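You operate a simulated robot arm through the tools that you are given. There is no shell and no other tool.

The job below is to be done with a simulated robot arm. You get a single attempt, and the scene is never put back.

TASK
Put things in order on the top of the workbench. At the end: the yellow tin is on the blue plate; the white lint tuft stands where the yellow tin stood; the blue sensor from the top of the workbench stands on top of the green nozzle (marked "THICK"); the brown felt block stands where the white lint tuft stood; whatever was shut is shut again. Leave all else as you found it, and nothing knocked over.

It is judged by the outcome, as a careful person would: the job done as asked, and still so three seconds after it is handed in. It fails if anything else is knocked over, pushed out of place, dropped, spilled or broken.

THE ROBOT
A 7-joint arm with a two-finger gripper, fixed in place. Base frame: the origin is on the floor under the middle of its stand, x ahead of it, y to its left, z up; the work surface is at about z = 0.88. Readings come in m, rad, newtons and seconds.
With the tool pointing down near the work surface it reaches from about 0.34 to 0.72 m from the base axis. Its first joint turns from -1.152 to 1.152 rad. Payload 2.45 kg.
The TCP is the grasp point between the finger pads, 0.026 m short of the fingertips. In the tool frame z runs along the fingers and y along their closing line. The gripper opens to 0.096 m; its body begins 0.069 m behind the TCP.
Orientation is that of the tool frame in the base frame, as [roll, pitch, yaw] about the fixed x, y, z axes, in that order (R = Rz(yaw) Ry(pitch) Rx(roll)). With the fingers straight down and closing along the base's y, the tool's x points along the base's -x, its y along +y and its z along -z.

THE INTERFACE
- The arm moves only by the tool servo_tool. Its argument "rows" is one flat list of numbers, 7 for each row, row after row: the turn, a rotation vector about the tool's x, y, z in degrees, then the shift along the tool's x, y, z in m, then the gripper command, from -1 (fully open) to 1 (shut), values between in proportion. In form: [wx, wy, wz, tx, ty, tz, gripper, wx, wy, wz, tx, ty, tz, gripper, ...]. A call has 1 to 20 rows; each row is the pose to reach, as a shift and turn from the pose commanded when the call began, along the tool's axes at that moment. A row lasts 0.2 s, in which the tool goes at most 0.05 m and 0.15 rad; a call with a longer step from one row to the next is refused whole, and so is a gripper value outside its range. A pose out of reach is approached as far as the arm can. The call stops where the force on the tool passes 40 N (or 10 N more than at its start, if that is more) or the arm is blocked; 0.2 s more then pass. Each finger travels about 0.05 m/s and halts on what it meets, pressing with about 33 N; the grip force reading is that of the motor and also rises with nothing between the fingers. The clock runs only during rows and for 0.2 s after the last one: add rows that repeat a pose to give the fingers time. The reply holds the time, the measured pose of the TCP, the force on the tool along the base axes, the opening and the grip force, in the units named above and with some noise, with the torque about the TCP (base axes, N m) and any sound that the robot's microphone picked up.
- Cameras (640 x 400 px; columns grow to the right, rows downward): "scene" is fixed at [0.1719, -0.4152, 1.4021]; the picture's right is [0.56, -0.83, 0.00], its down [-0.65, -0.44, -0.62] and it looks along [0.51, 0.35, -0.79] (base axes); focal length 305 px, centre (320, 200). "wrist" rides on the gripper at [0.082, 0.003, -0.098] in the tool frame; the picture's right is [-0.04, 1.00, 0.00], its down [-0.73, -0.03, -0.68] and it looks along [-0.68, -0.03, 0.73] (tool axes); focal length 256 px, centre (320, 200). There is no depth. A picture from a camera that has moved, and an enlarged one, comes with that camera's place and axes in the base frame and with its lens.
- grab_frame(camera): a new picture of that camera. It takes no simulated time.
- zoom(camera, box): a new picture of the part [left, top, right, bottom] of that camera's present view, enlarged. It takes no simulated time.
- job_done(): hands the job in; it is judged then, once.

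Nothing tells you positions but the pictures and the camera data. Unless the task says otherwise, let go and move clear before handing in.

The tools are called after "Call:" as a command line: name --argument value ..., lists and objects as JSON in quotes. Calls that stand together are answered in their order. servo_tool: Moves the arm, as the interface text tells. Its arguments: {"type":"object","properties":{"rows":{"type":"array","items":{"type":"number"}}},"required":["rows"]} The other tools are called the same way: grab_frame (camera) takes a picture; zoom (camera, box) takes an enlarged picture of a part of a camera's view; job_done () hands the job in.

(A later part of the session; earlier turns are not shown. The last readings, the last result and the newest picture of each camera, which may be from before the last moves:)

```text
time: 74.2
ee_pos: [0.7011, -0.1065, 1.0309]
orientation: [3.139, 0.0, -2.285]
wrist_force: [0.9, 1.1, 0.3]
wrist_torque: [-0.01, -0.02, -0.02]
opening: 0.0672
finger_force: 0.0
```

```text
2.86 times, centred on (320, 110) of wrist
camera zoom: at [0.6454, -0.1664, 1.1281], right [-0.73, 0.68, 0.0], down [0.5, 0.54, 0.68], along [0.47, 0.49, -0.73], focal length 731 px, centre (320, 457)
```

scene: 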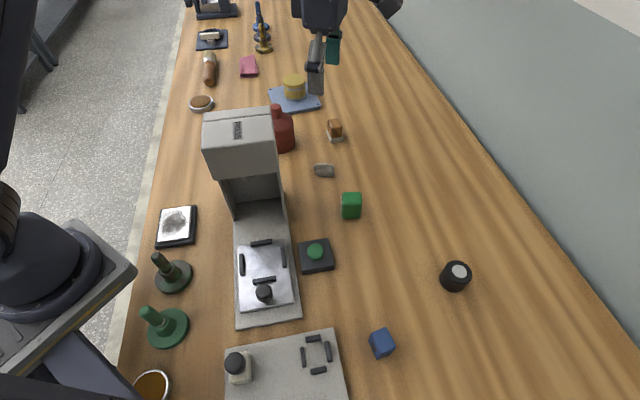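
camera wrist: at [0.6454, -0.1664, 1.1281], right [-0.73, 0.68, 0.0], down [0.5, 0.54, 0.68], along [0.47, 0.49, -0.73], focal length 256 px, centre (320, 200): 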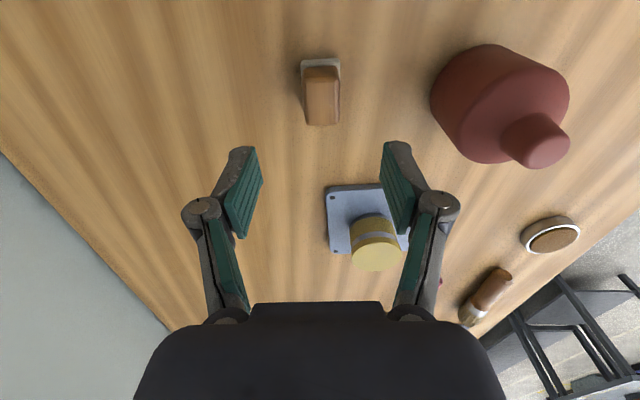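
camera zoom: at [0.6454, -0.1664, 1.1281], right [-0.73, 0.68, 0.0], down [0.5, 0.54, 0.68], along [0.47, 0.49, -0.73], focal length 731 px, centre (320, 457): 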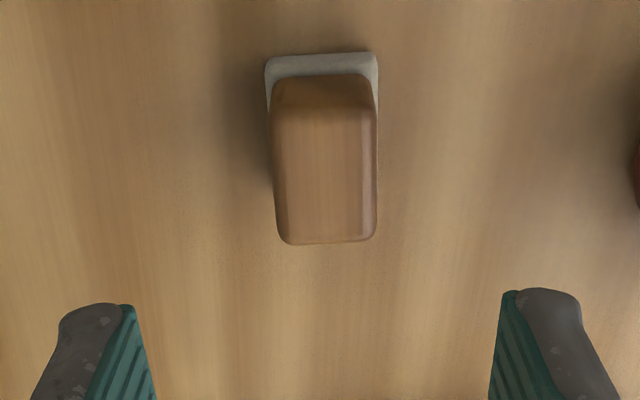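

Call:
servo_tool --rows '[0, 0, 0, 0, 0.001, 0.02, -0.4, 0, 0, 0, 0, 0.001, 0.04, -0.4, 0, 0, 0, 0, 0.001, 0.06, -0.4, 0, 0, 0, 0, 0.001, 0.06, -0.4]'

Call:
grab_frame --camera "wrist"

Call:
zoom --camera "wrist" --box '[250, 70, 390, 210]'

Call:
zoom --camera "scene" --box '[260, 60, 400, 200]'

```text
time: 75.2
ee_pos: [0.6977, -0.1062, 0.9694]
orientation: [3.14, -0.001, -2.287]
wrist_force: [-0.3, -0.3, -0.4]
wrist_torque: [-0.01, 0.02, -0.03]
opening: 0.0671
finger_force: 0.1
```

```text
taken
camera wrist: at [0.6434, -0.1655, 1.0674], right [-0.73, 0.69, 0.0], down [0.5, 0.53, 0.68], along [0.47, 0.49, -0.73], focal length 256 px, centre (320, 200)
```

wrist: 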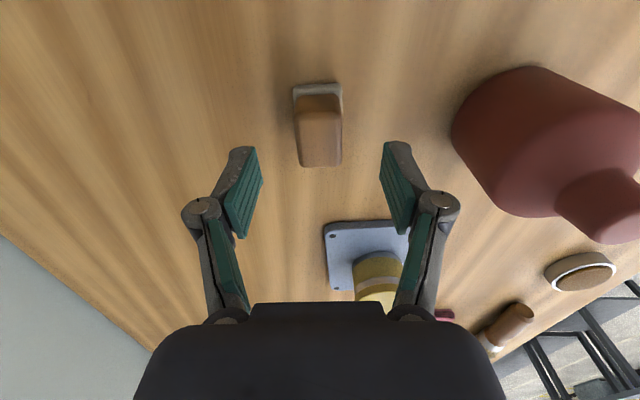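

```text
2.86 times, centred on (320, 140) of wrist
camera zoom: at [0.6434, -0.1655, 1.0674], right [-0.73, 0.69, 0.0], down [0.5, 0.53, 0.68], along [0.47, 0.49, -0.73], focal length 731 px, centre (320, 371)
```

zoom: 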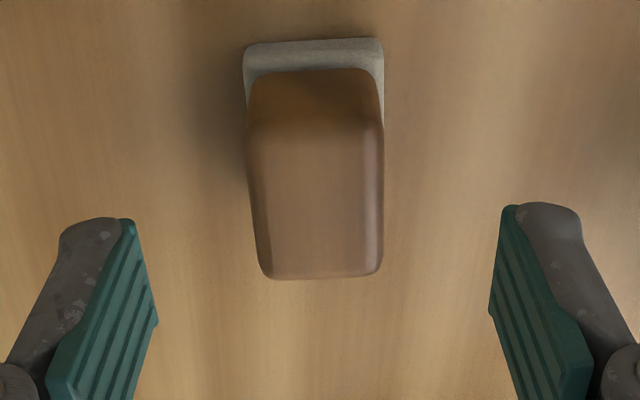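

```text
2.86 times, centred on (330, 130) of scene
camera zoom: at [0.1719, -0.4152, 1.4021], right [0.56, -0.83, 0.0], down [-0.65, -0.44, -0.62], along [0.51, 0.35, -0.79], focal length 872 px, centre (291, 400)
```

zoom: 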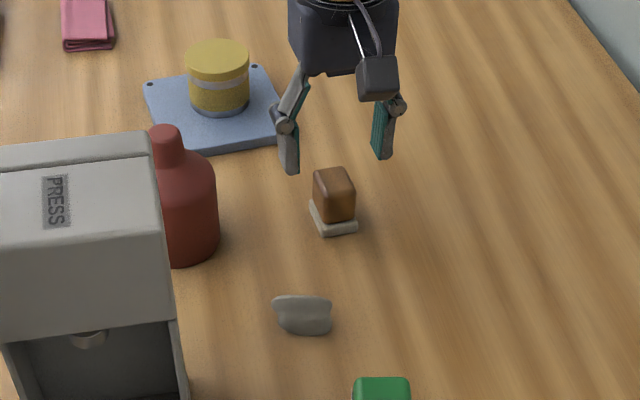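

Call:
servo_tool --rows '[0, 0, 0, 0, -0.0015, 0.018, -0.4, 0, 0, 0, 0, -0.0015, 0.036, -0.4, 0, 0, 0, 0, -0.0015, 0.0505, -0.4, 0, 0, 0, 0, -0.0015, 0.0505, -0.4]'

Call:
grab_frame --camera "wrist"

Call:
zoom --camera "scene" --box '[290, 80, 380, 170]'

```text
time: 76.2
ee_pos: [0.7016, -0.1058, 0.9182]
orientation: [3.141, 0.001, -2.288]
wrist_force: [0.5, 0.4, -0.6]
wrist_torque: [0.01, 0.03, 0.0]
opening: 0.067
finger_force: 0.1
```

```text
taken
camera wrist: at [0.6456, -0.1651, 1.0164], right [-0.73, 0.69, 0.0], down [0.5, 0.53, 0.68], along [0.47, 0.49, -0.73], focal length 256 px, centre (320, 200)
```

wrist: 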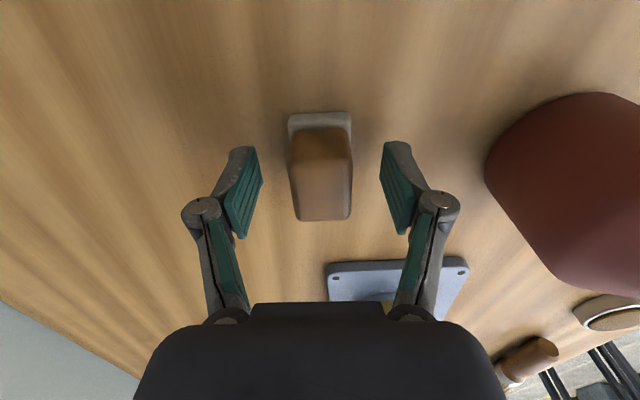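

```text
4.44 times, centred on (335, 125) of scene
camera zoom: at [0.1719, -0.4152, 1.4021], right [0.56, -0.83, 0.0], down [-0.65, -0.44, -0.62], along [0.51, 0.35, -0.79], focal length 1357 px, centre (253, 533)
```

zoom: 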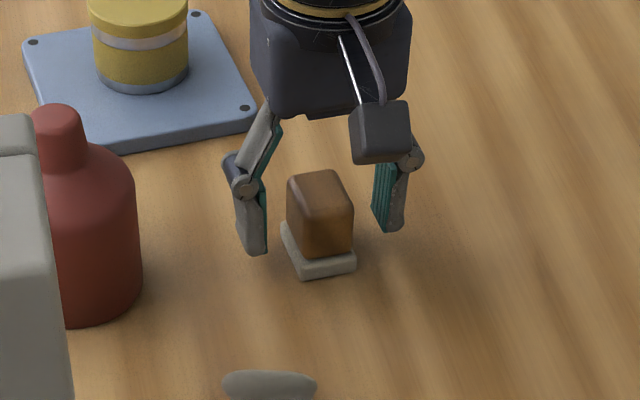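

Call:
servo_tool --rows '[0, 0, 0, 0, 0, 0, 0, 0, 0, 0, 0, 0, 0, 0.4, 0, 0, 0, 0, 0, 0, 1, 0, 0, 0, 0, 0, 0, 1, 0, 0, 0, 0, 0, 0, 1]'

Call:
grab_frame --camera "wrist"

Call:
zoom --camera "scene" --box '[290, 80, 380, 170]'

```text
time: 77.4
ee_pos: [0.7013, -0.1066, 0.9184]
orientation: [3.14, -0.001, -2.286]
wrist_force: [-1.0, 0.9, 0.6]
wrist_torque: [0.03, 0.02, 0.01]
opening: 0.0289
finger_force: 33.5
```

```text
taken
camera wrist: at [0.6457, -0.1652, 1.0167], right [-0.73, 0.69, 0.0], down [0.5, 0.53, 0.68], along [0.47, 0.49, -0.73], focal length 256 px, centre (320, 200)
```

wrist: 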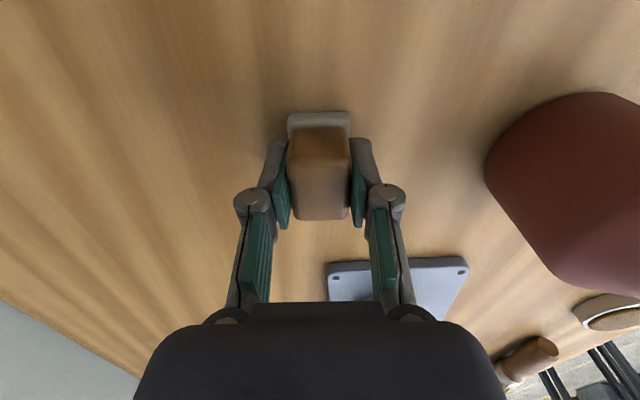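

```text
4.44 times, centred on (335, 125) of scene
camera zoom: at [0.1719, -0.4152, 1.4021], right [0.56, -0.83, 0.0], down [-0.65, -0.44, -0.62], along [0.51, 0.35, -0.79], focal length 1357 px, centre (253, 533)
```

zoom: 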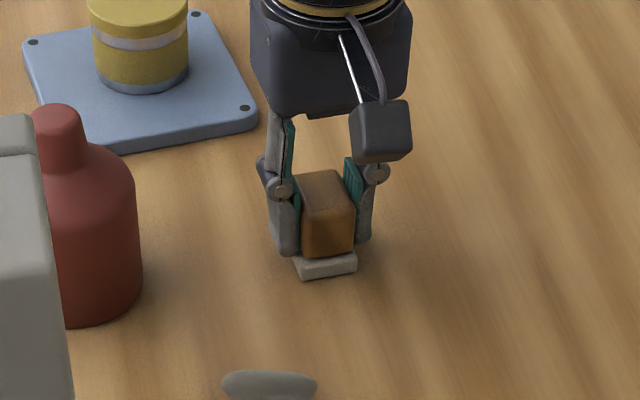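

The felt block is gripped at its body. I'm lifting it slowly.

Call:
servo_tool --rows '[0, 0, 0, 0, 0, -0.001, 1, 0, 0, 0, 0, 0, -0.003, 1, 0, 0, 0, 0, 0, -0.006, 1, 0, 0, 0, 0, 0, -0.01, 1, 0, 0, 0, 0, 0, -0.015, 1, 0, 0, 0, 0, 0, -0.022, 1, 0, 0, 0, 0, 0, -0.03, 1, 0, 0, 0, 0, 0, -0.04, 1, 0, 0, 0, 0, 0, -0.052, 1, 0, 0, 0, 0, 0, -0.066, 1, 0, 0, 0, 0, 0, -0.078, 1, 0, 0, 0, 0, 0, -0.085, 1]'

Call:
grab_frame --camera "wrist"

Call:
zoom --camera "scene" --box '[260, 40, 400, 180]'

```text
time: 80.0
ee_pos: [0.6992, -0.1063, 1.0042]
orientation: [-3.141, 0.0, -2.287]
wrist_force: [0.0, 0.4, -0.2]
wrist_torque: [-0.02, 0.0, 0.01]
opening: 0.0287
finger_force: 33.0
```

```text
taken
camera wrist: at [0.6446, -0.1655, 1.1026], right [-0.73, 0.69, 0.0], down [0.5, 0.53, 0.68], along [0.47, 0.49, -0.73], focal length 256 px, centre (320, 200)
```

wrist: 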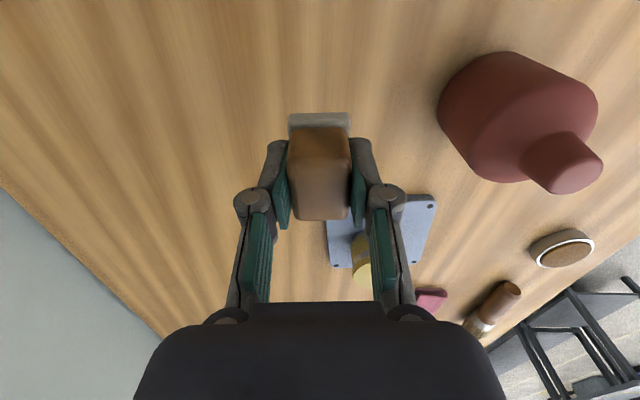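

```text
2.86 times, centred on (330, 110) of scene
camera zoom: at [0.1719, -0.4152, 1.4021], right [0.56, -0.83, 0.0], down [-0.65, -0.44, -0.62], along [0.51, 0.35, -0.79], focal length 872 px, centre (291, 457)
```

zoom: 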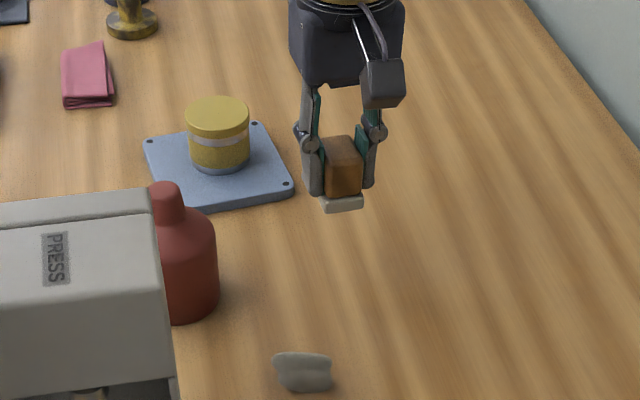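

Call:
servo_tool --rows '[0, 0, 0, 0.0028, 0.0089, -0.018, 1, 0, 0, 0, 0.0057, 0.0178, -0.036, 1, 0, 0, 0, 0.0085, 0.0267, -0.054, 1, 0, 0, 0, 0.0113, 0.0357, -0.072, 1, 0, 0, 0, 0.0141, 0.0446, -0.09, 1, 0, 0, 0, 0.017, 0.0535, -0.108, 1, 0, 0, 0, 0.0198, 0.0624, -0.126, 1, 0, 0, 0, 0.0088, 0.0814, -0.1278, 1, 0, 0, 0, -0.0023, 0.1004, -0.1296, 1, 0, 0, 0, -0.0134, 0.1194, -0.1315, 1, 0, 0, 0, -0.0244, 0.1384, -0.1333, 1, 0, 0, 0, -0.0355, 0.1575, -0.1351, 1, 0, 0, 0, -0.0465, 0.1765, -0.1369, 1, 0, 0, 0, -0.0576, 0.1955, -0.1387, 1, 0, 0, 0, -0.0686, 0.2145, -0.1405, 1, 0, 0, 0, -0.0797, 0.2335, -0.1424, 1, 0, 0, 0, -0.0907, 0.2525, -0.1442, 1, 0, 0, 0, -0.1017, 0.2715, -0.146, 1, 0, 0, 0, -0.1017, 0.2715, -0.146, 1]'

Call:
grab_frame --camera "wrist"

Call:
grab_frame --camera "scene"

```text
time: 84.0
ee_pos: [0.5614, 0.1484, 1.1487]
orientation: [-3.141, 0.001, -2.288]
wrist_force: [-0.2, 0.4, -0.3]
wrist_torque: [0.0, -0.02, -0.01]
opening: 0.0286
finger_force: 32.6
```

```text
taken
camera wrist: at [0.5059, 0.0897, 1.2474], right [-0.73, 0.69, 0.0], down [0.5, 0.53, 0.68], along [0.47, 0.49, -0.73], focal length 256 px, centre (320, 200)
```

wrist: 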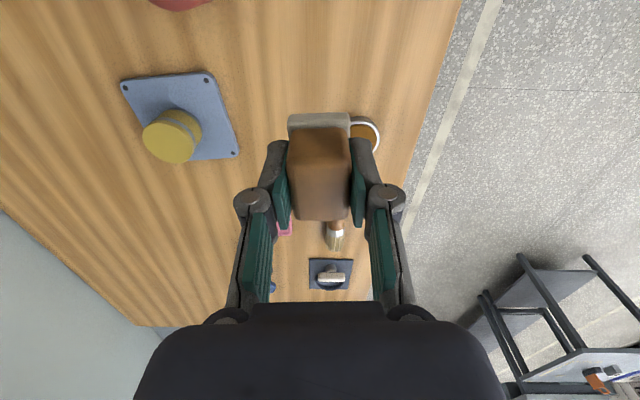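

```text
taken
```

scene: 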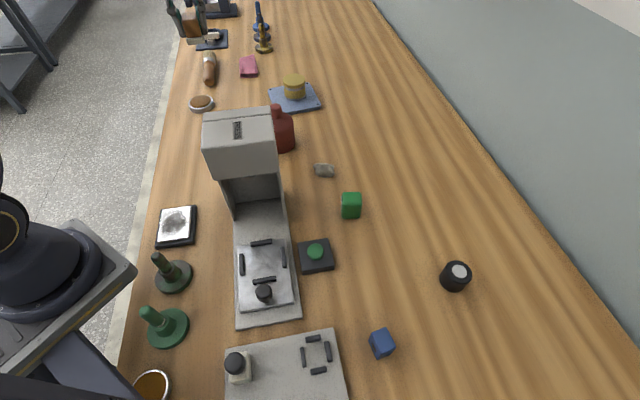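

Call:
servo_tool --rows '[0, 0, 0, 0, 0, 0.02, 1, 0, 0, 0, 0, 0, 0.045, 1, 0, 0, 0, 0, 0, 0.07, 1, 0, 0, 0, 0, 0, 0.095, 1, 0, 0, 0, 0, 0, 0.12, 1, 0, 0, 0, 0, 0, 0.145, 1, 0, 0, 0, 0, 0, 0.168, 1, 0, 0, 0, 0, 0, 0.188, 1, 0, 0, 0, 0, 0, 0.205, 1, 0, 0, 0, 0, 0, 0.217, 1, 0, 0, 0, 0, 0, 0.224, 1, 0, 0, 0, 0, 0, 0.224, 1]'

Call:
grab_frame --camera "wrist"

Call:
zoom --camera "scene" --box '[160, 40, 320, 180]'

```text
time: 86.6
ee_pos: [0.5623, 0.1475, 0.9258]
orientation: [3.142, 0.0, -2.287]
wrist_force: [0.2, -0.4, 0.0]
wrist_torque: [0.01, 0.0, 0.0]
opening: 0.029
finger_force: 32.7
```

```text
taken
camera wrist: at [0.5067, 0.0892, 1.0249], right [-0.73, 0.69, 0.0], down [0.5, 0.53, 0.68], along [0.47, 0.49, -0.73], focal length 256 px, centre (320, 200)
```

wrist: 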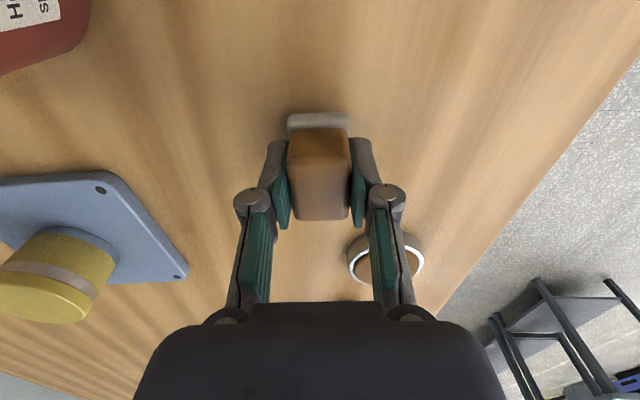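

```text
2.86 times, centred on (240, 110) of scene
camera zoom: at [0.1719, -0.4152, 1.4021], right [0.56, -0.83, 0.0], down [-0.65, -0.44, -0.62], along [0.51, 0.35, -0.79], focal length 872 px, centre (549, 457)
```

zoom: 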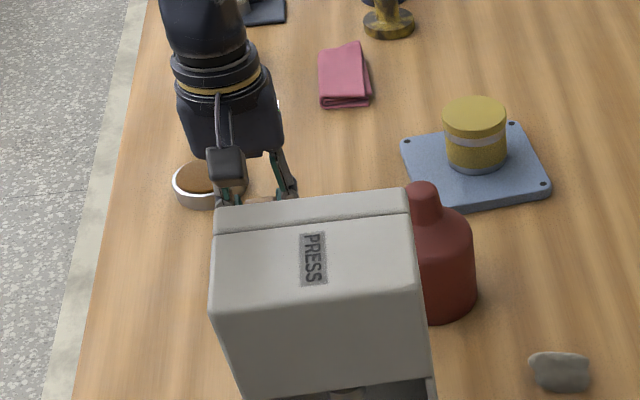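

Call:
servo_tool --rows '[0, 0, 0, 0, 0, 0.002, 1, 0, 0, 0, 0, 0, 0.004, 1, 0, 0, 0, 0, 0, 0.0055, 1, 0, 0, 0, 0, 0, 0.0065, 1, 0, 0, 0, 0, 0, 0.0065, 1]'

```text
time: 87.8
ee_pos: [0.5609, 0.1481, 0.9198]
orientation: [-3.14, 0.001, -2.286]
wrist_force: [0.5, -0.7, -0.3]
wrist_torque: [-0.03, 0.03, -0.01]
opening: 0.0287
finger_force: 33.0
```

Call:
servo_tool --rows '[0, 0, 0, 0, 0, 0.0007, 1, 0, 0, 0, 0, 0, 0.0014, 1, 0, 0, 0, 0, 0, 0.0014, 1]'

```text
time: 88.6
ee_pos: [0.561, 0.1478, 0.9191]
orientation: [-3.141, 0.001, -2.286]
wrist_force: [-0.8, 0.3, 0.0]
wrist_torque: [-0.05, 0.0, 0.01]
opening: 0.0288
finger_force: 32.8
```

Call:
servo_tool --rows '[0, 0, 0, 0, 0, 0.0006, 1, 0, 0, 0, 0, 0, 0.0012, 1, 0, 0, 0, 0, 0, 0.0012, 1]'

Call:
zoom --camera "wrist" --box '[240, 80, 400, 240]'

```text
time: 89.4
ee_pos: [0.5611, 0.1476, 0.9179]
orientation: [3.141, 0.0, -2.288]
wrist_force: [0.3, -1.6, 6.1]
wrist_torque: [-0.11, -0.02, 0.01]
opening: 0.0289
finger_force: 33.0
```

```text
2.50 times, centred on (320, 160) of wrist
camera zoom: at [0.5063, 0.0889, 1.0166], right [-0.73, 0.69, 0.0], down [0.5, 0.53, 0.68], along [0.47, 0.49, -0.73], focal length 640 px, centre (320, 300)
```

zoom: 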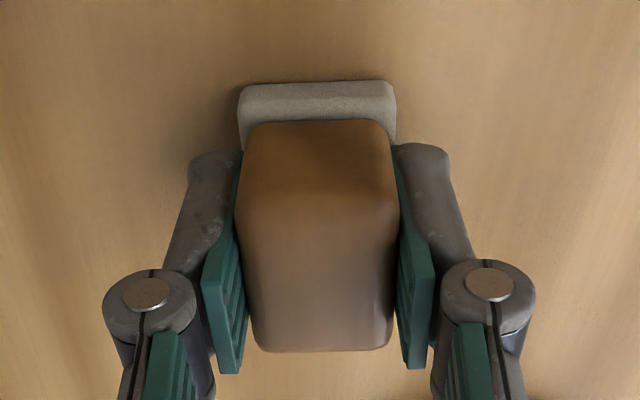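

The felt block is in contact with the bench, with a 6 N reaction. I'm easing off slightly and releasing it.

Call:
servo_tool --rows '[0, 0, 0, 0, 0, -0.0005, 1, 0, 0, 0, 0, 0, -0.0005, 0.3, 0, 0, 0, 0, 0, -0.0005, 0, 0, 0, 0, 0, 0, -0.0005, -0.4, 0, 0, 0, 0, 0, -0.0005, -0.4, 0, 0, 0, 0, 0, -0.0005, -0.4]'

Call:
grab_frame --camera "wrist"

```text
time: 90.8
ee_pos: [0.5605, 0.1475, 0.918]
orientation: [3.141, 0.002, -2.286]
wrist_force: [0.5, -0.1, -0.4]
wrist_torque: [0.01, -0.02, 0.01]
opening: 0.067
finger_force: 0.0
```

```text
taken
camera wrist: at [0.5063, 0.0892, 1.0162], right [-0.73, 0.69, 0.0], down [0.5, 0.53, 0.68], along [0.47, 0.49, -0.73], focal length 256 px, centre (320, 200)
```

wrist: 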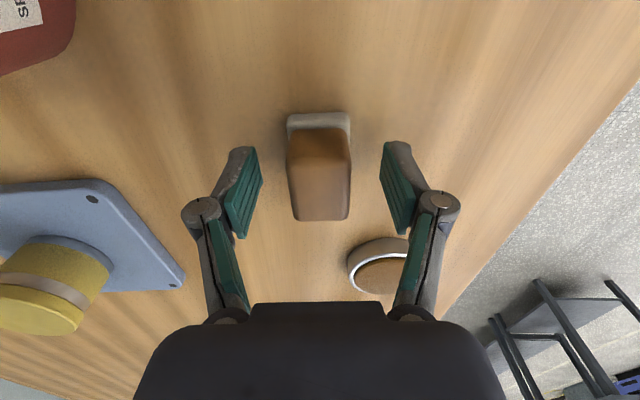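

Call:
servo_tool --rows '[0, 0, 0, 0, 0, -0.03, -0.4, 0, 0, 0, 0, 0, -0.07, -0.4, 0, 0, 0, 0, 0, -0.12, -0.4, 0, 0, 0, 0, 0, -0.17, -0.4, 0, 0, 0, 0, 0, -0.22, -0.4, 0, 0, 0, 0, 0, -0.27, -0.4, 0, 0, 0, 0, 0, -0.32, -0.4, 0, 0, 0, 0, 0, -0.32, -0.4]'

Call:
grab_frame --camera "wrist"

Call:
grab_frame --camera "scene"

```text
time: 92.6
ee_pos: [0.5615, 0.1461, 1.2376]
orientation: [-3.142, 0.001, -2.286]
wrist_force: [0.3, 0.2, 0.0]
wrist_torque: [-0.02, 0.02, 0.0]
opening: 0.0675
finger_force: 0.0
```

```text
taken
camera wrist: at [0.5065, 0.0871, 1.3365], right [-0.73, 0.69, 0.0], down [0.5, 0.53, 0.68], along [0.47, 0.49, -0.73], focal length 256 px, centre (320, 200)
```

wrist: 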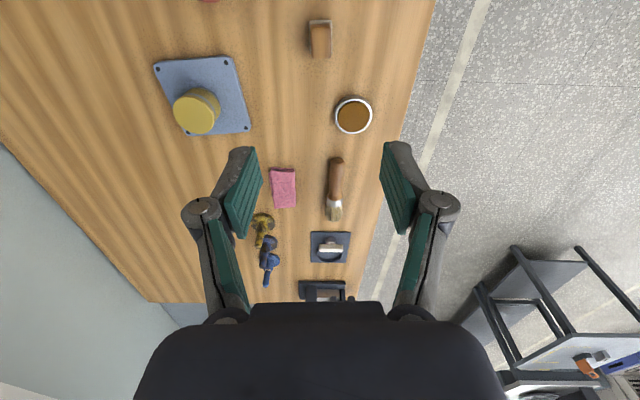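

```text
taken
```

scene: 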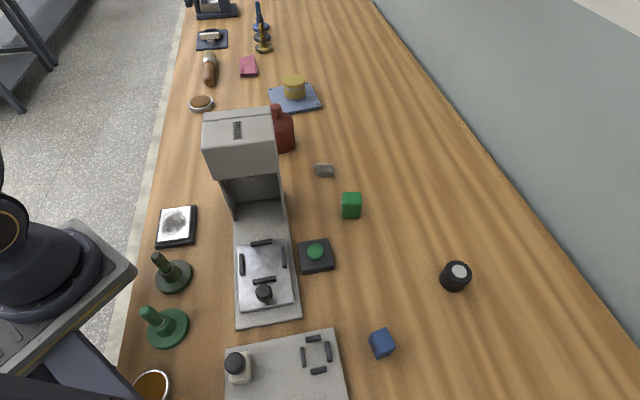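

The tin, tuft and felt block are all placed. Next is the blue sensor, so I'm moving over to it at a height that clears the hood.

Call:
servo_tool --rows '[0, 0, 6.85, 0.0441, -0.0086, 0.0029, -0.4, 0, 0, 13.7, 0.0882, -0.0172, 0.0058, -0.4, 0, 0, 20.55, 0.1323, -0.0258, 0.0087, -0.4, 0, 0, 27.4, 0.1764, -0.0345, 0.0116, -0.4, 0, 0, 34.25, 0.2205, -0.0431, 0.0145, -0.4, 0, 0, 41.1, 0.2646, -0.0517, 0.0174, -0.4, 0, 0, 47.95, 0.3087, -0.0603, 0.0202, -0.4, 0, 0, 54.8, 0.3528, -0.0689, 0.0231, -0.4, 0, 0, 61.65, 0.3969, -0.0775, 0.026, -0.4, 0, 0, 68.5, 0.441, -0.0862, 0.0289, -0.4, 0, 0, 75.35, 0.4851, -0.0948, 0.0318, -0.4, 0, 0, 82.2, 0.5292, -0.1034, 0.0347, -0.4, 0, 0, 89, 0.5733, -0.112, 0.0376, -0.4, 0, 0, 89, 0.5733, -0.112, 0.0376, -0.4]'

Call:
grab_frame --camera "wrist"

Call:
grab_frame --camera "scene"

```text
time: 95.6
ee_pos: [0.27, -0.3607, 1.1994]
orientation: [3.141, -0.002, 2.441]
wrist_force: [-0.6, 0.5, 0.2]
wrist_torque: [-0.02, -0.02, 0.02]
opening: 0.0672
finger_force: 0.1
```

```text
taken
camera wrist: at [0.2104, -0.3046, 1.2976], right [0.67, 0.74, 0.0], down [0.54, -0.49, 0.68], along [0.5, -0.46, -0.73], focal length 256 px, centre (320, 200)
```

wrist: 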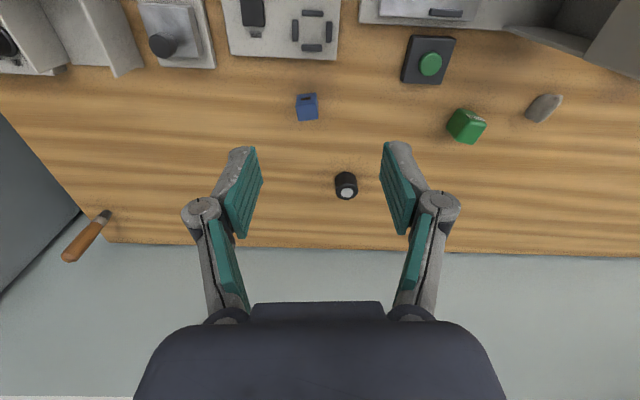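

```text
taken
```

scene: 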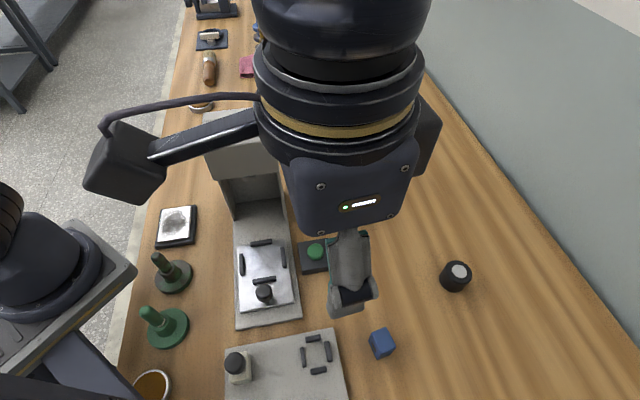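

Call:
zoom --camera "wrist" --box '[280, 80, 340, 140]'

Call:
zoom --camera "wrist" --box '[430, 80, 510, 160]'

```text
6.67 times, centred on (310, 110) of wrist
camera zoom: at [0.2104, -0.3046, 1.2976], right [0.67, 0.74, 0.0], down [0.54, -0.49, 0.68], along [0.5, -0.46, -0.73], focal length 1707 px, centre (387, 800)
```

zoom: 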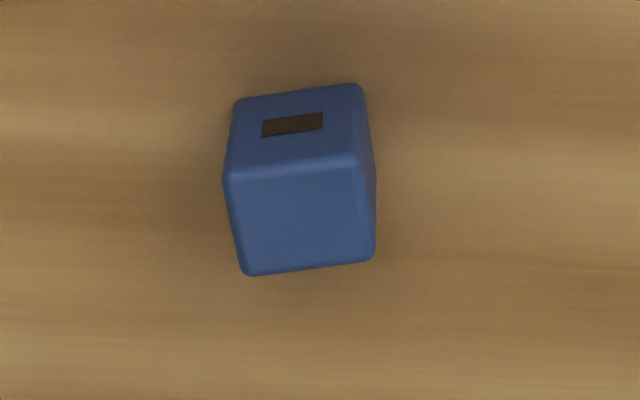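

```text
5.00 times, centred on (470, 120) of wrist
camera zoom: at [0.2104, -0.3046, 1.2976], right [0.67, 0.74, 0.0], down [0.54, -0.49, 0.68], along [0.5, -0.46, -0.73], focal length 1280 px, centre (-430, 600)
```

zoom: 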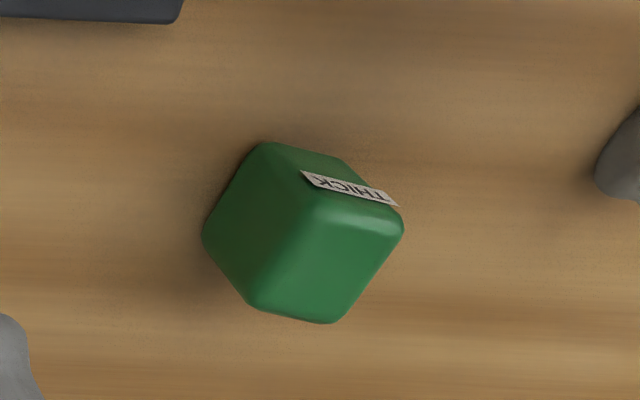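

The sensor's edges are at about -36° and its centre is near (0.321, -0.436). The nozzle's top is about 0.033 m square at (0.519, -0.263), aligned to about 36°. I'll move down above the sensor.

Call:
servo_tool --rows '[0, 0, -1, -0.0174, -0.0049, 0.036, -0.4, 0, 0, -2, -0.0348, -0.0099, 0.072, -0.4, 0, 0, -3, -0.0522, -0.0148, 0.108, -0.4, 0, 0, -4, -0.0696, -0.0198, 0.144, -0.4, 0, 0, -4.4, -0.087, -0.0247, 0.18, -0.4, 0, 0, -4.4, -0.087, -0.0247, 0.18, -0.4]'

Call:
grab_frame --camera "wrist"

Call:
zoom --camera "wrist" --box '[270, 50, 370, 150]'

Call:
grab_frame --camera "scene"

```text
time: 97.0
ee_pos: [0.3199, -0.4346, 1.0202]
orientation: [3.14, -0.002, 2.519]
wrist_force: [0.5, 0.4, 0.0]
wrist_torque: [-0.02, 0.0, -0.02]
opening: 0.067
finger_force: 0.1
```

```text
taken
camera wrist: at [0.2566, -0.3822, 1.119], right [0.61, 0.79, 0.0], down [0.58, -0.45, 0.68], along [0.54, -0.42, -0.73], focal length 256 px, centre (320, 200)
```

wrist: 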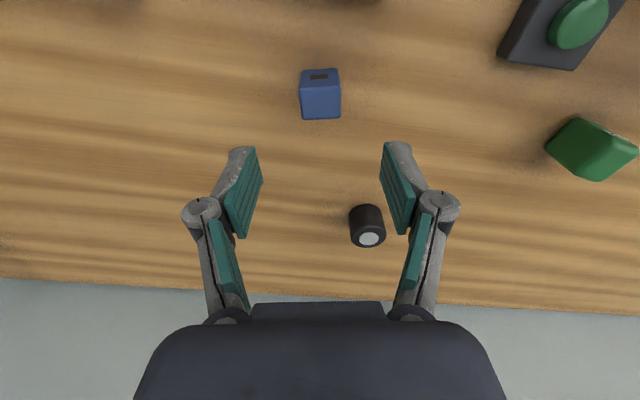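

```text
4.00 times, centred on (320, 100) of wrist
camera zoom: at [0.2566, -0.3822, 1.119], right [0.61, 0.79, 0.0], down [0.58, -0.45, 0.68], along [0.54, -0.42, -0.73], focal length 1024 px, centre (320, 600)
```

zoom: 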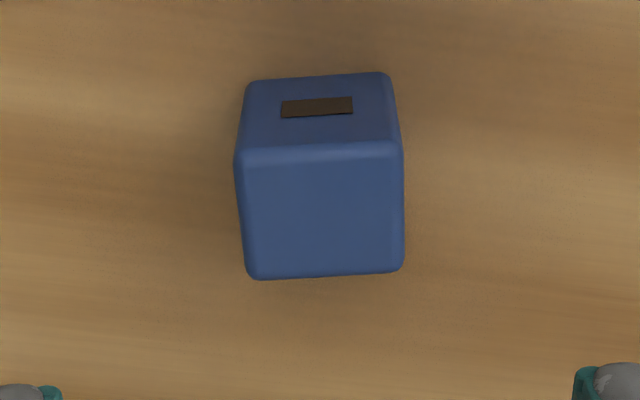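

```text
taken
```

scene: 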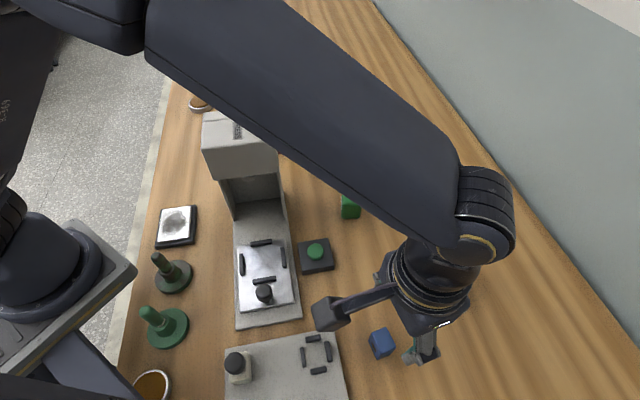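

Call:
servo_tool --rows '[0, 0, 0, 0.0013, 0, 0.035, -0.4, 0, 0, 0, 0.0013, 0, 0.07, -0.4, 0, 0, 0, 0.0013, 0, 0.09, -0.4, 0, 0, 0, 0.0013, 0, 0.102, -0.4, 0, 0, 0, 0.0013, 0, 0.102, -0.4]'

Call:
grab_frame --camera "wrist"

Call:
zoom --camera "scene" --box '[320, 280, 480, 400]'

```text
time: 98.2
ee_pos: [0.3194, -0.4315, 0.9185]
orientation: [-3.14, 0.001, 2.521]
wrist_force: [0.5, 0.8, -0.3]
wrist_torque: [-0.02, 0.03, 0.04]
opening: 0.0672
finger_force: 0.1
```

```text
taken
camera wrist: at [0.257, -0.3812, 1.0173], right [0.61, 0.79, 0.0], down [0.58, -0.45, 0.68], along [0.54, -0.42, -0.73], focal length 256 px, centre (320, 200)
```

wrist: 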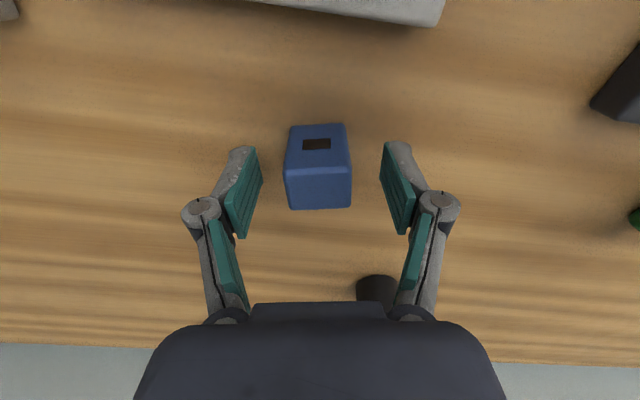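

```text
3.33 times, centred on (400, 340) of scene
camera zoom: at [0.1719, -0.4152, 1.4021], right [0.56, -0.83, 0.0], down [-0.65, -0.44, -0.62], along [0.51, 0.35, -0.79], focal length 1018 px, centre (53, -267)
```

zoom: 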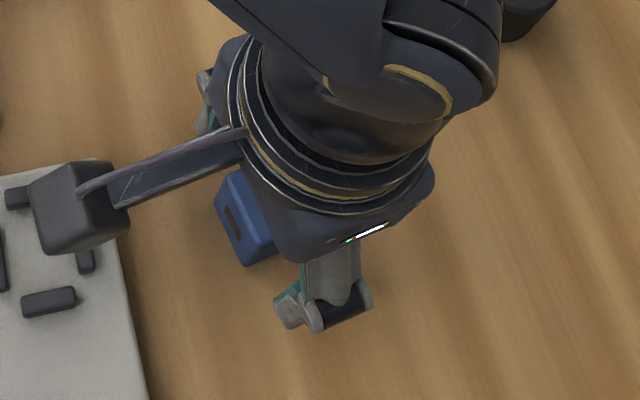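

Call:
servo_tool --rows '[0, 0, 0, 0, 0, 0, 0, 0, 0, 0, 0, 0, 0, 0.4, 0, 0, 0, 0, 0, 0, 1, 0, 0, 0, 0, 0, 0, 1, 0, 0, 0, 0, 0, 0, 1]'

Call:
zoom --camera "wrist" --box '[240, 90, 400, 240]'

```text
time: 99.4
ee_pos: [0.3209, -0.4317, 0.9194]
orientation: [3.141, -0.002, 2.521]
wrist_force: [-0.2, 0.6, 0.4]
wrist_torque: [0.0, 0.05, -0.02]
opening: 0.0309
finger_force: 33.4
```

```text
2.67 times, centred on (320, 165) of wrist
camera zoom: at [0.257, -0.3812, 1.0175], right [0.61, 0.79, 0.0], down [0.58, -0.45, 0.68], along [0.54, -0.42, -0.73], focal length 683 px, centre (320, 293)
```

zoom: 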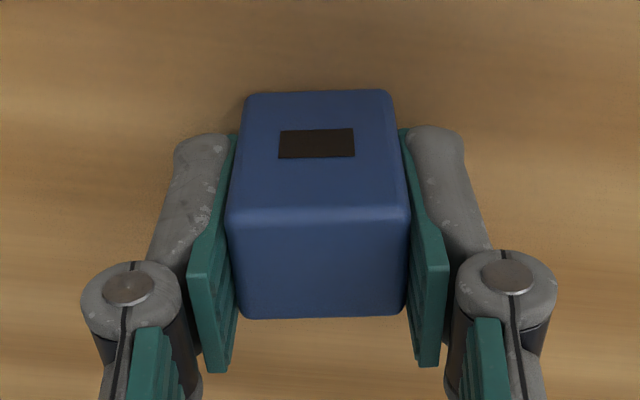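

Call:
servo_tool --rows '[0, 0, 0, 0, 0, -0.001, 1, 0, 0, 0, 0, 0, -0.003, 1, 0, 0, 0, 0, 0, -0.006, 1, 0, 0, 0, 0, 0, -0.01, 1, 0, 0, 0, 0, 0, -0.015, 1, 0, 0, 0, 0, 0, -0.022, 1, 0, 0, 0, 0, 0, -0.032, 1, 0, 0, 0, 0, 0, -0.046, 1, 0, 0, 0, 0, 0, -0.064, 1, 0, 0, 0, 0, 0, -0.084, 1, 0, 0, 0, 0, 0, -0.104, 1, 0, 0, 0, 0, 0, -0.124, 1, 0, 0, 0, 0, 0, -0.142, 1, 0, 0, 0, 0, 0, -0.155, 1, 0, 0, 0, 0, 0, -0.16, 1]'

Call:
grab_frame --camera "wrist"

Call:
grab_frame --camera "scene"

```text
time: 102.6
ee_pos: [0.3199, -0.4321, 1.0775]
orientation: [-3.141, 0.0, 2.52]
wrist_force: [0.2, -0.3, -0.6]
wrist_torque: [-0.01, 0.01, 0.03]
opening: 0.031
finger_force: 33.2
```

```text
taken
camera wrist: at [0.256, -0.3811, 1.1775], right [0.61, 0.79, 0.0], down [0.58, -0.45, 0.68], along [0.54, -0.42, -0.73], focal length 256 px, centre (320, 200)
```

wrist: 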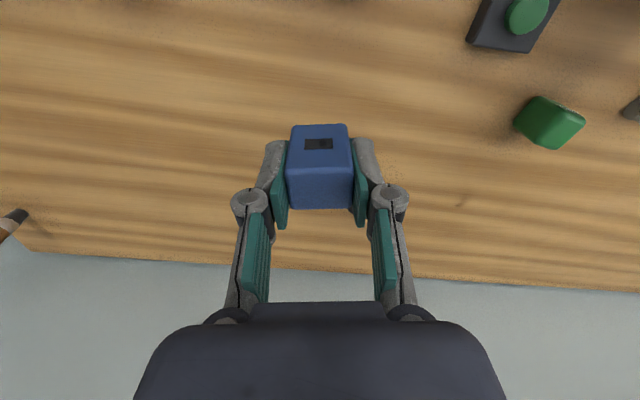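

```text
taken
```

scene: 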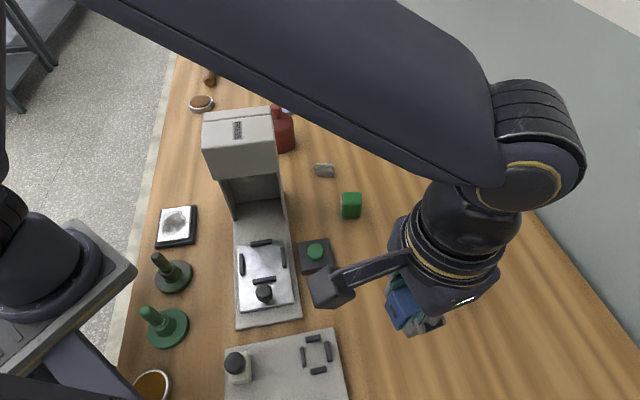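

The sensor is held. I'm carrying it to above the nozzle, turning so its faces line up with the nozzle's.

Call:
servo_tool --rows '[0, 0, -5.94, -0.0053, 0.0211, -0.0002, 1, 0, 0, -11.88, -0.0106, 0.0422, -0.0004, 1, 0, 0, -17.83, -0.0158, 0.0633, -0.0006, 1, 0, 0, -23.77, -0.0211, 0.0844, -0.0008, 1, 0, 0, -29.71, -0.0264, 0.1055, -0.001, 1, 0, 0, -35.65, -0.0317, 0.1266, -0.0013, 1, 0, 0, -41.59, -0.037, 0.1477, -0.0015, 1, 0, 0, -47.53, -0.0423, 0.1688, -0.0017, 1, 0, 0, -53.48, -0.0475, 0.1899, -0.0019, 1, 0, 0, -59.42, -0.0528, 0.211, -0.0021, 1, 0, 0, -65.36, -0.0581, 0.2321, -0.0023, 1, 0, 0, -71.3, -0.0634, 0.2532, -0.0025, 1, 0, 0, -71.3, -0.0634, 0.2532, -0.0025, 1]'

Call:
grab_frame --camera "wrist"

Call:
zoom --camera "wrist" --box '[260, 40, 380, 160]'

Call:
grab_frame --camera "scene"

```text
time: 105.4
ee_pos: [0.5193, -0.262, 1.08]
orientation: [3.141, -0.001, -2.518]
wrist_force: [-0.5, 0.1, -0.2]
wrist_torque: [0.0, 0.02, 0.01]
opening: 0.0308
finger_force: 33.0
```

```text
taken
camera wrist: at [0.4527, -0.306, 1.1782], right [-0.55, 0.83, 0.0], down [0.61, 0.41, 0.68], along [0.57, 0.37, -0.73], focal length 256 px, centre (320, 200)
```

wrist: 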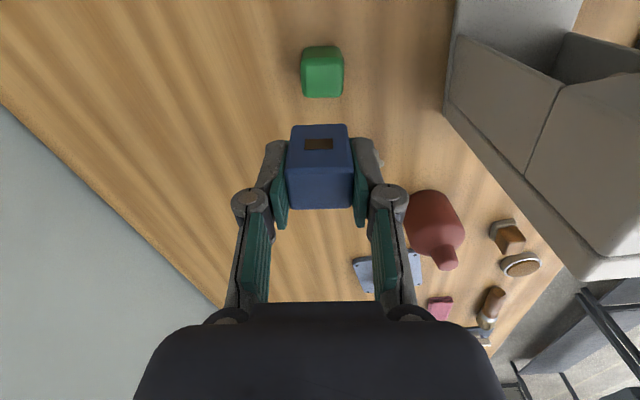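

```text
3.33 times, centred on (320, 100) of wrist
camera zoom: at [0.4527, -0.306, 1.1782], right [-0.55, 0.83, 0.0], down [0.61, 0.41, 0.68], along [0.57, 0.37, -0.73], focal length 853 px, centre (320, 533)
```

zoom: 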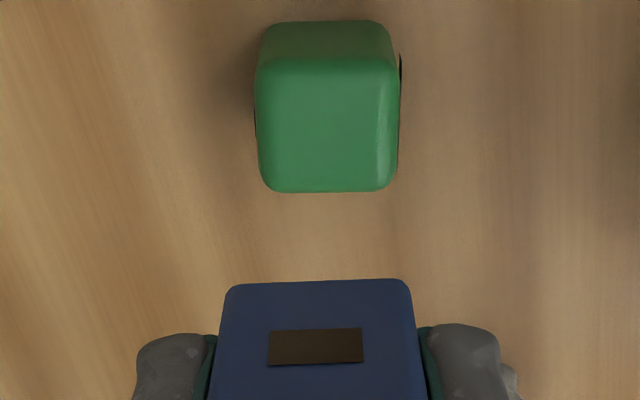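

```text
taken
```

scene: 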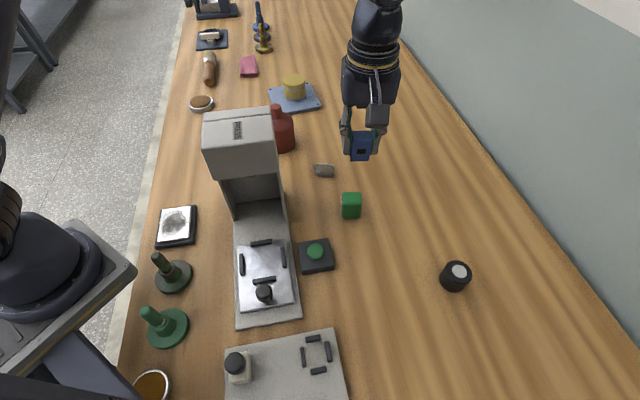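

Good: the nozzle is aligned with the sensor and offset from it by only about 2 mm. I'll correct that and lower to just above it.

Call:
servo_tool --rows '[0, 0, 0, 0.0005, 0.001, 0.015, 1, 0, 0, 0, 0.0013, 0.0025, 0.035, 1, 0, 0, 0, 0.0013, 0.0025, 0.055, 1, 0, 0, 0, 0.0013, 0.0025, 0.072, 1, 0, 0, 0, 0.0013, 0.0025, 0.085, 1, 0, 0, 0, 0.0013, 0.0025, 0.093, 1, 0, 0, 0, 0.0013, 0.0025, 0.093, 1]'

Call:
zoom --camera "wrist" --box '[240, 60, 400, 220]'

Call:
zoom --camera "scene" --box '[310, 150, 390, 230]'

```text
time: 107.0
ee_pos: [0.5155, -0.2626, 0.9856]
orientation: [-3.141, 0.001, -2.519]
wrist_force: [-0.6, 0.5, -0.4]
wrist_torque: [-0.03, 0.02, -0.01]
opening: 0.0309
finger_force: 33.3
```

```text
2.50 times, centred on (320, 140) of wrist
camera zoom: at [0.4489, -0.3063, 1.0847], right [-0.55, 0.83, 0.0], down [0.61, 0.4, 0.68], along [0.57, 0.37, -0.73], focal length 640 px, centre (320, 350)
```

zoom: 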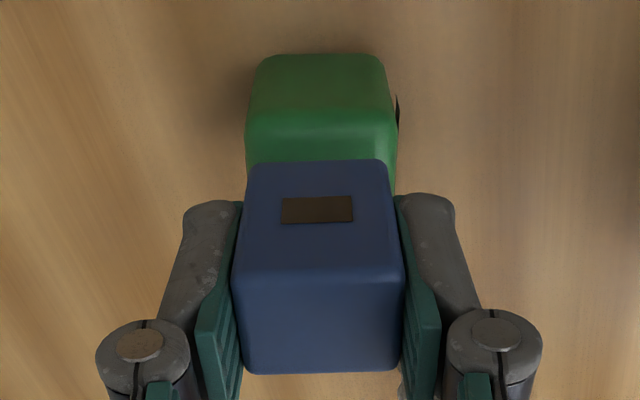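

```text
5.00 times, centred on (350, 190) of scene
camera zoom: at [0.1719, -0.4152, 1.4021], right [0.56, -0.83, 0.0], down [-0.65, -0.44, -0.62], along [0.51, 0.35, -0.79], focal length 1527 px, centre (170, 250)
```

zoom: 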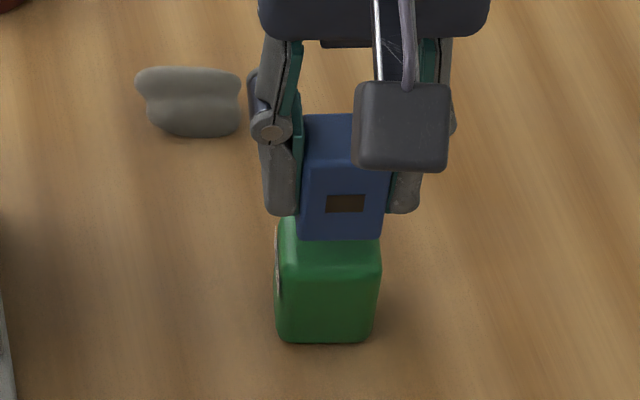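

Call:
servo_tool --rows '[0, 0, 0, 0, 0.0005, 0.004, 1, 0, 0, 0, 0, 0.001, 0.008, 1, 0, 0, 0, 0, 0.001, 0.011, 1, 0, 0, 0, 0, 0.001, 0.013, 1, 0, 0, 0, 0, 0.001, 0.013, 1]'

Call:
zoom --camera "wrist" --box '[240, 60, 400, 220]'

Call:
zoom --camera "scene" --box '[310, 150, 390, 230]'

```text
time: 108.2
ee_pos: [0.5152, -0.2613, 0.9744]
orientation: [3.141, 0.001, -2.519]
wrist_force: [-0.6, -0.3, 0.1]
wrist_torque: [0.01, 0.0, -0.02]
opening: 0.0308
finger_force: 33.1
```

```text
2.50 times, centred on (320, 140) of wrist
camera zoom: at [0.4479, -0.3055, 1.0733], right [-0.55, 0.83, 0.0], down [0.61, 0.4, 0.68], along [0.57, 0.37, -0.73], focal length 640 px, centre (320, 350)
```

zoom: 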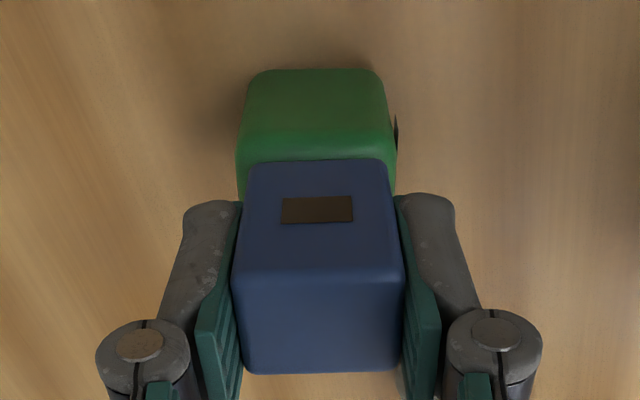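

```text
5.00 times, centred on (350, 190) of scene
camera zoom: at [0.1719, -0.4152, 1.4021], right [0.56, -0.83, 0.0], down [-0.65, -0.44, -0.62], along [0.51, 0.35, -0.79], focal length 1527 px, centre (170, 250)
```

zoom: 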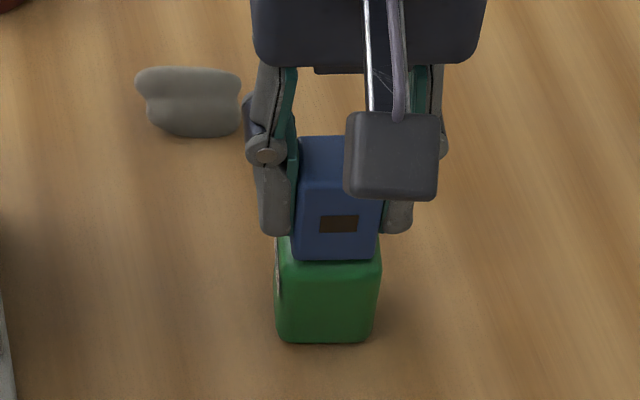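

Call:
servo_tool --rows '[0, 0, 0, -0.0008, 0, 0.001, 1, 0, 0, 0, -0.0015, 0, 0.002, 1, 0, 0, 0, -0.0015, 0, 0.003, 1, 0, 0, 0, -0.0015, 0, 0.004, 1, 0, 0, 0, -0.0015, 0, 0.004, 1]'

Call:
zoom --camera "scene" --box '[310, 150, 390, 230]'

```text
time: 109.4
ee_pos: [0.5165, -0.2601, 0.9701]
orientation: [-3.141, -0.001, -2.519]
wrist_force: [-0.6, 0.9, 1.3]
wrist_torque: [-0.02, -0.01, 0.04]
opening: 0.0309
finger_force: 33.1
```

```text
5.00 times, centred on (350, 190) of scene
camera zoom: at [0.1719, -0.4152, 1.4021], right [0.56, -0.83, 0.0], down [-0.65, -0.44, -0.62], along [0.51, 0.35, -0.79], focal length 1527 px, centre (170, 250)
```

zoom: 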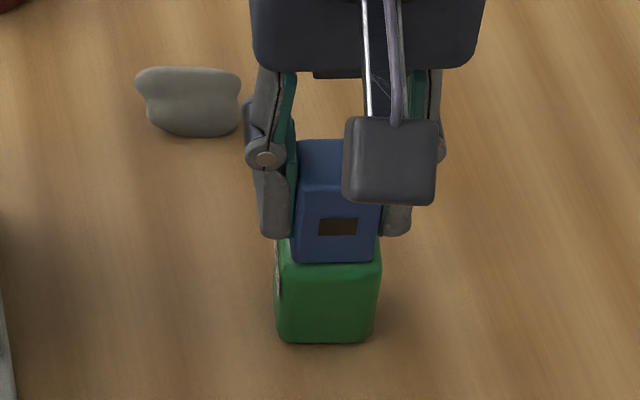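

Call:
servo_tool --rows '[0, 0, 0, 0, 0, 0.0007, 1, 0, 0, 0, 0, 0, 0.0007, 1]'

Call:
zoom --camera "scene" --box '[330, 170, 370, 220]'

```text
time: 110.0
ee_pos: [0.5163, -0.2601, 0.9713]
orientation: [-3.14, 0.0, -2.518]
wrist_force: [-0.6, -1.1, 6.9]
wrist_torque: [-0.06, 0.03, 0.0]
opening: 0.0309
finger_force: 32.8
```

```text
8.00 times, centred on (350, 195) of scene
camera zoom: at [0.1717, -0.4152, 1.4022], right [0.56, -0.83, 0.0], down [-0.65, -0.44, -0.62], along [0.51, 0.35, -0.79], focal length 2443 px, centre (80, 240)
```

zoom: 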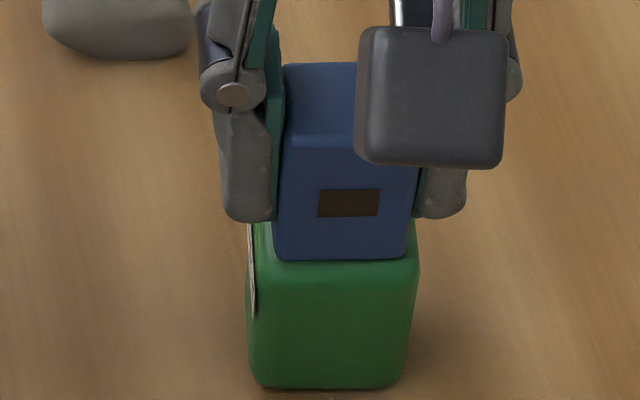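

The sensor is seated on the nozzle, with a 7 N reaction. I'm easing off half a millimetre and opening gently.

Call:
servo_tool --rows '[0, 0, 0, 0, 0, -0.0006, 1, 0, 0, 0, 0, 0, -0.0006, 0.5, 0, 0, 0, 0, 0, -0.0006, 0.2, 0, 0, 0, 0, 0, -0.0006, -0.1, 0, 0, 0, 0, 0, -0.0006, -0.3, 0, 0, 0, 0, 0, -0.0006, -0.3]'

Call:
grab_frame --camera "wrist"

Call:
zoom --camera "scene" --box '[310, 150, 390, 230]'

```text
time: 111.4
ee_pos: [0.5171, -0.2596, 0.9715]
orientation: [-3.141, 0.0, -2.519]
wrist_force: [0.7, -0.1, -0.6]
wrist_torque: [-0.02, -0.04, 0.02]
opening: 0.0624
finger_force: 0.1
```

```text
taken
camera wrist: at [0.45, -0.3043, 1.0696], right [-0.55, 0.83, 0.0], down [0.61, 0.4, 0.68], along [0.57, 0.37, -0.73], focal length 256 px, centre (320, 200)
```

wrist: 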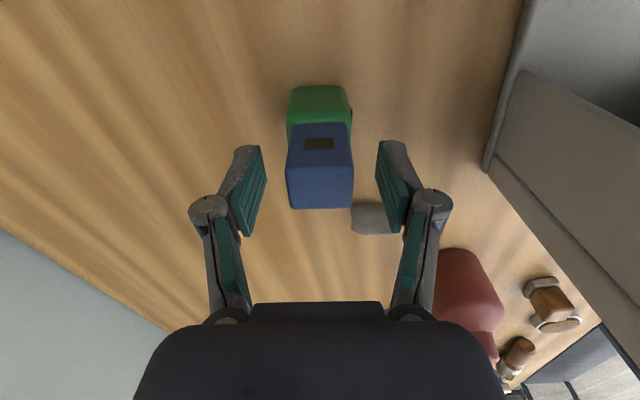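

```text
5.00 times, centred on (350, 190) of scene
camera zoom: at [0.1719, -0.4152, 1.4021], right [0.56, -0.83, 0.0], down [-0.65, -0.44, -0.62], along [0.51, 0.35, -0.79], focal length 1527 px, centre (170, 250)
```

zoom: 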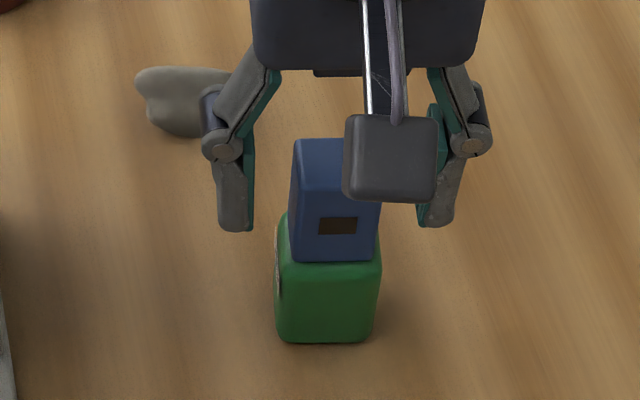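

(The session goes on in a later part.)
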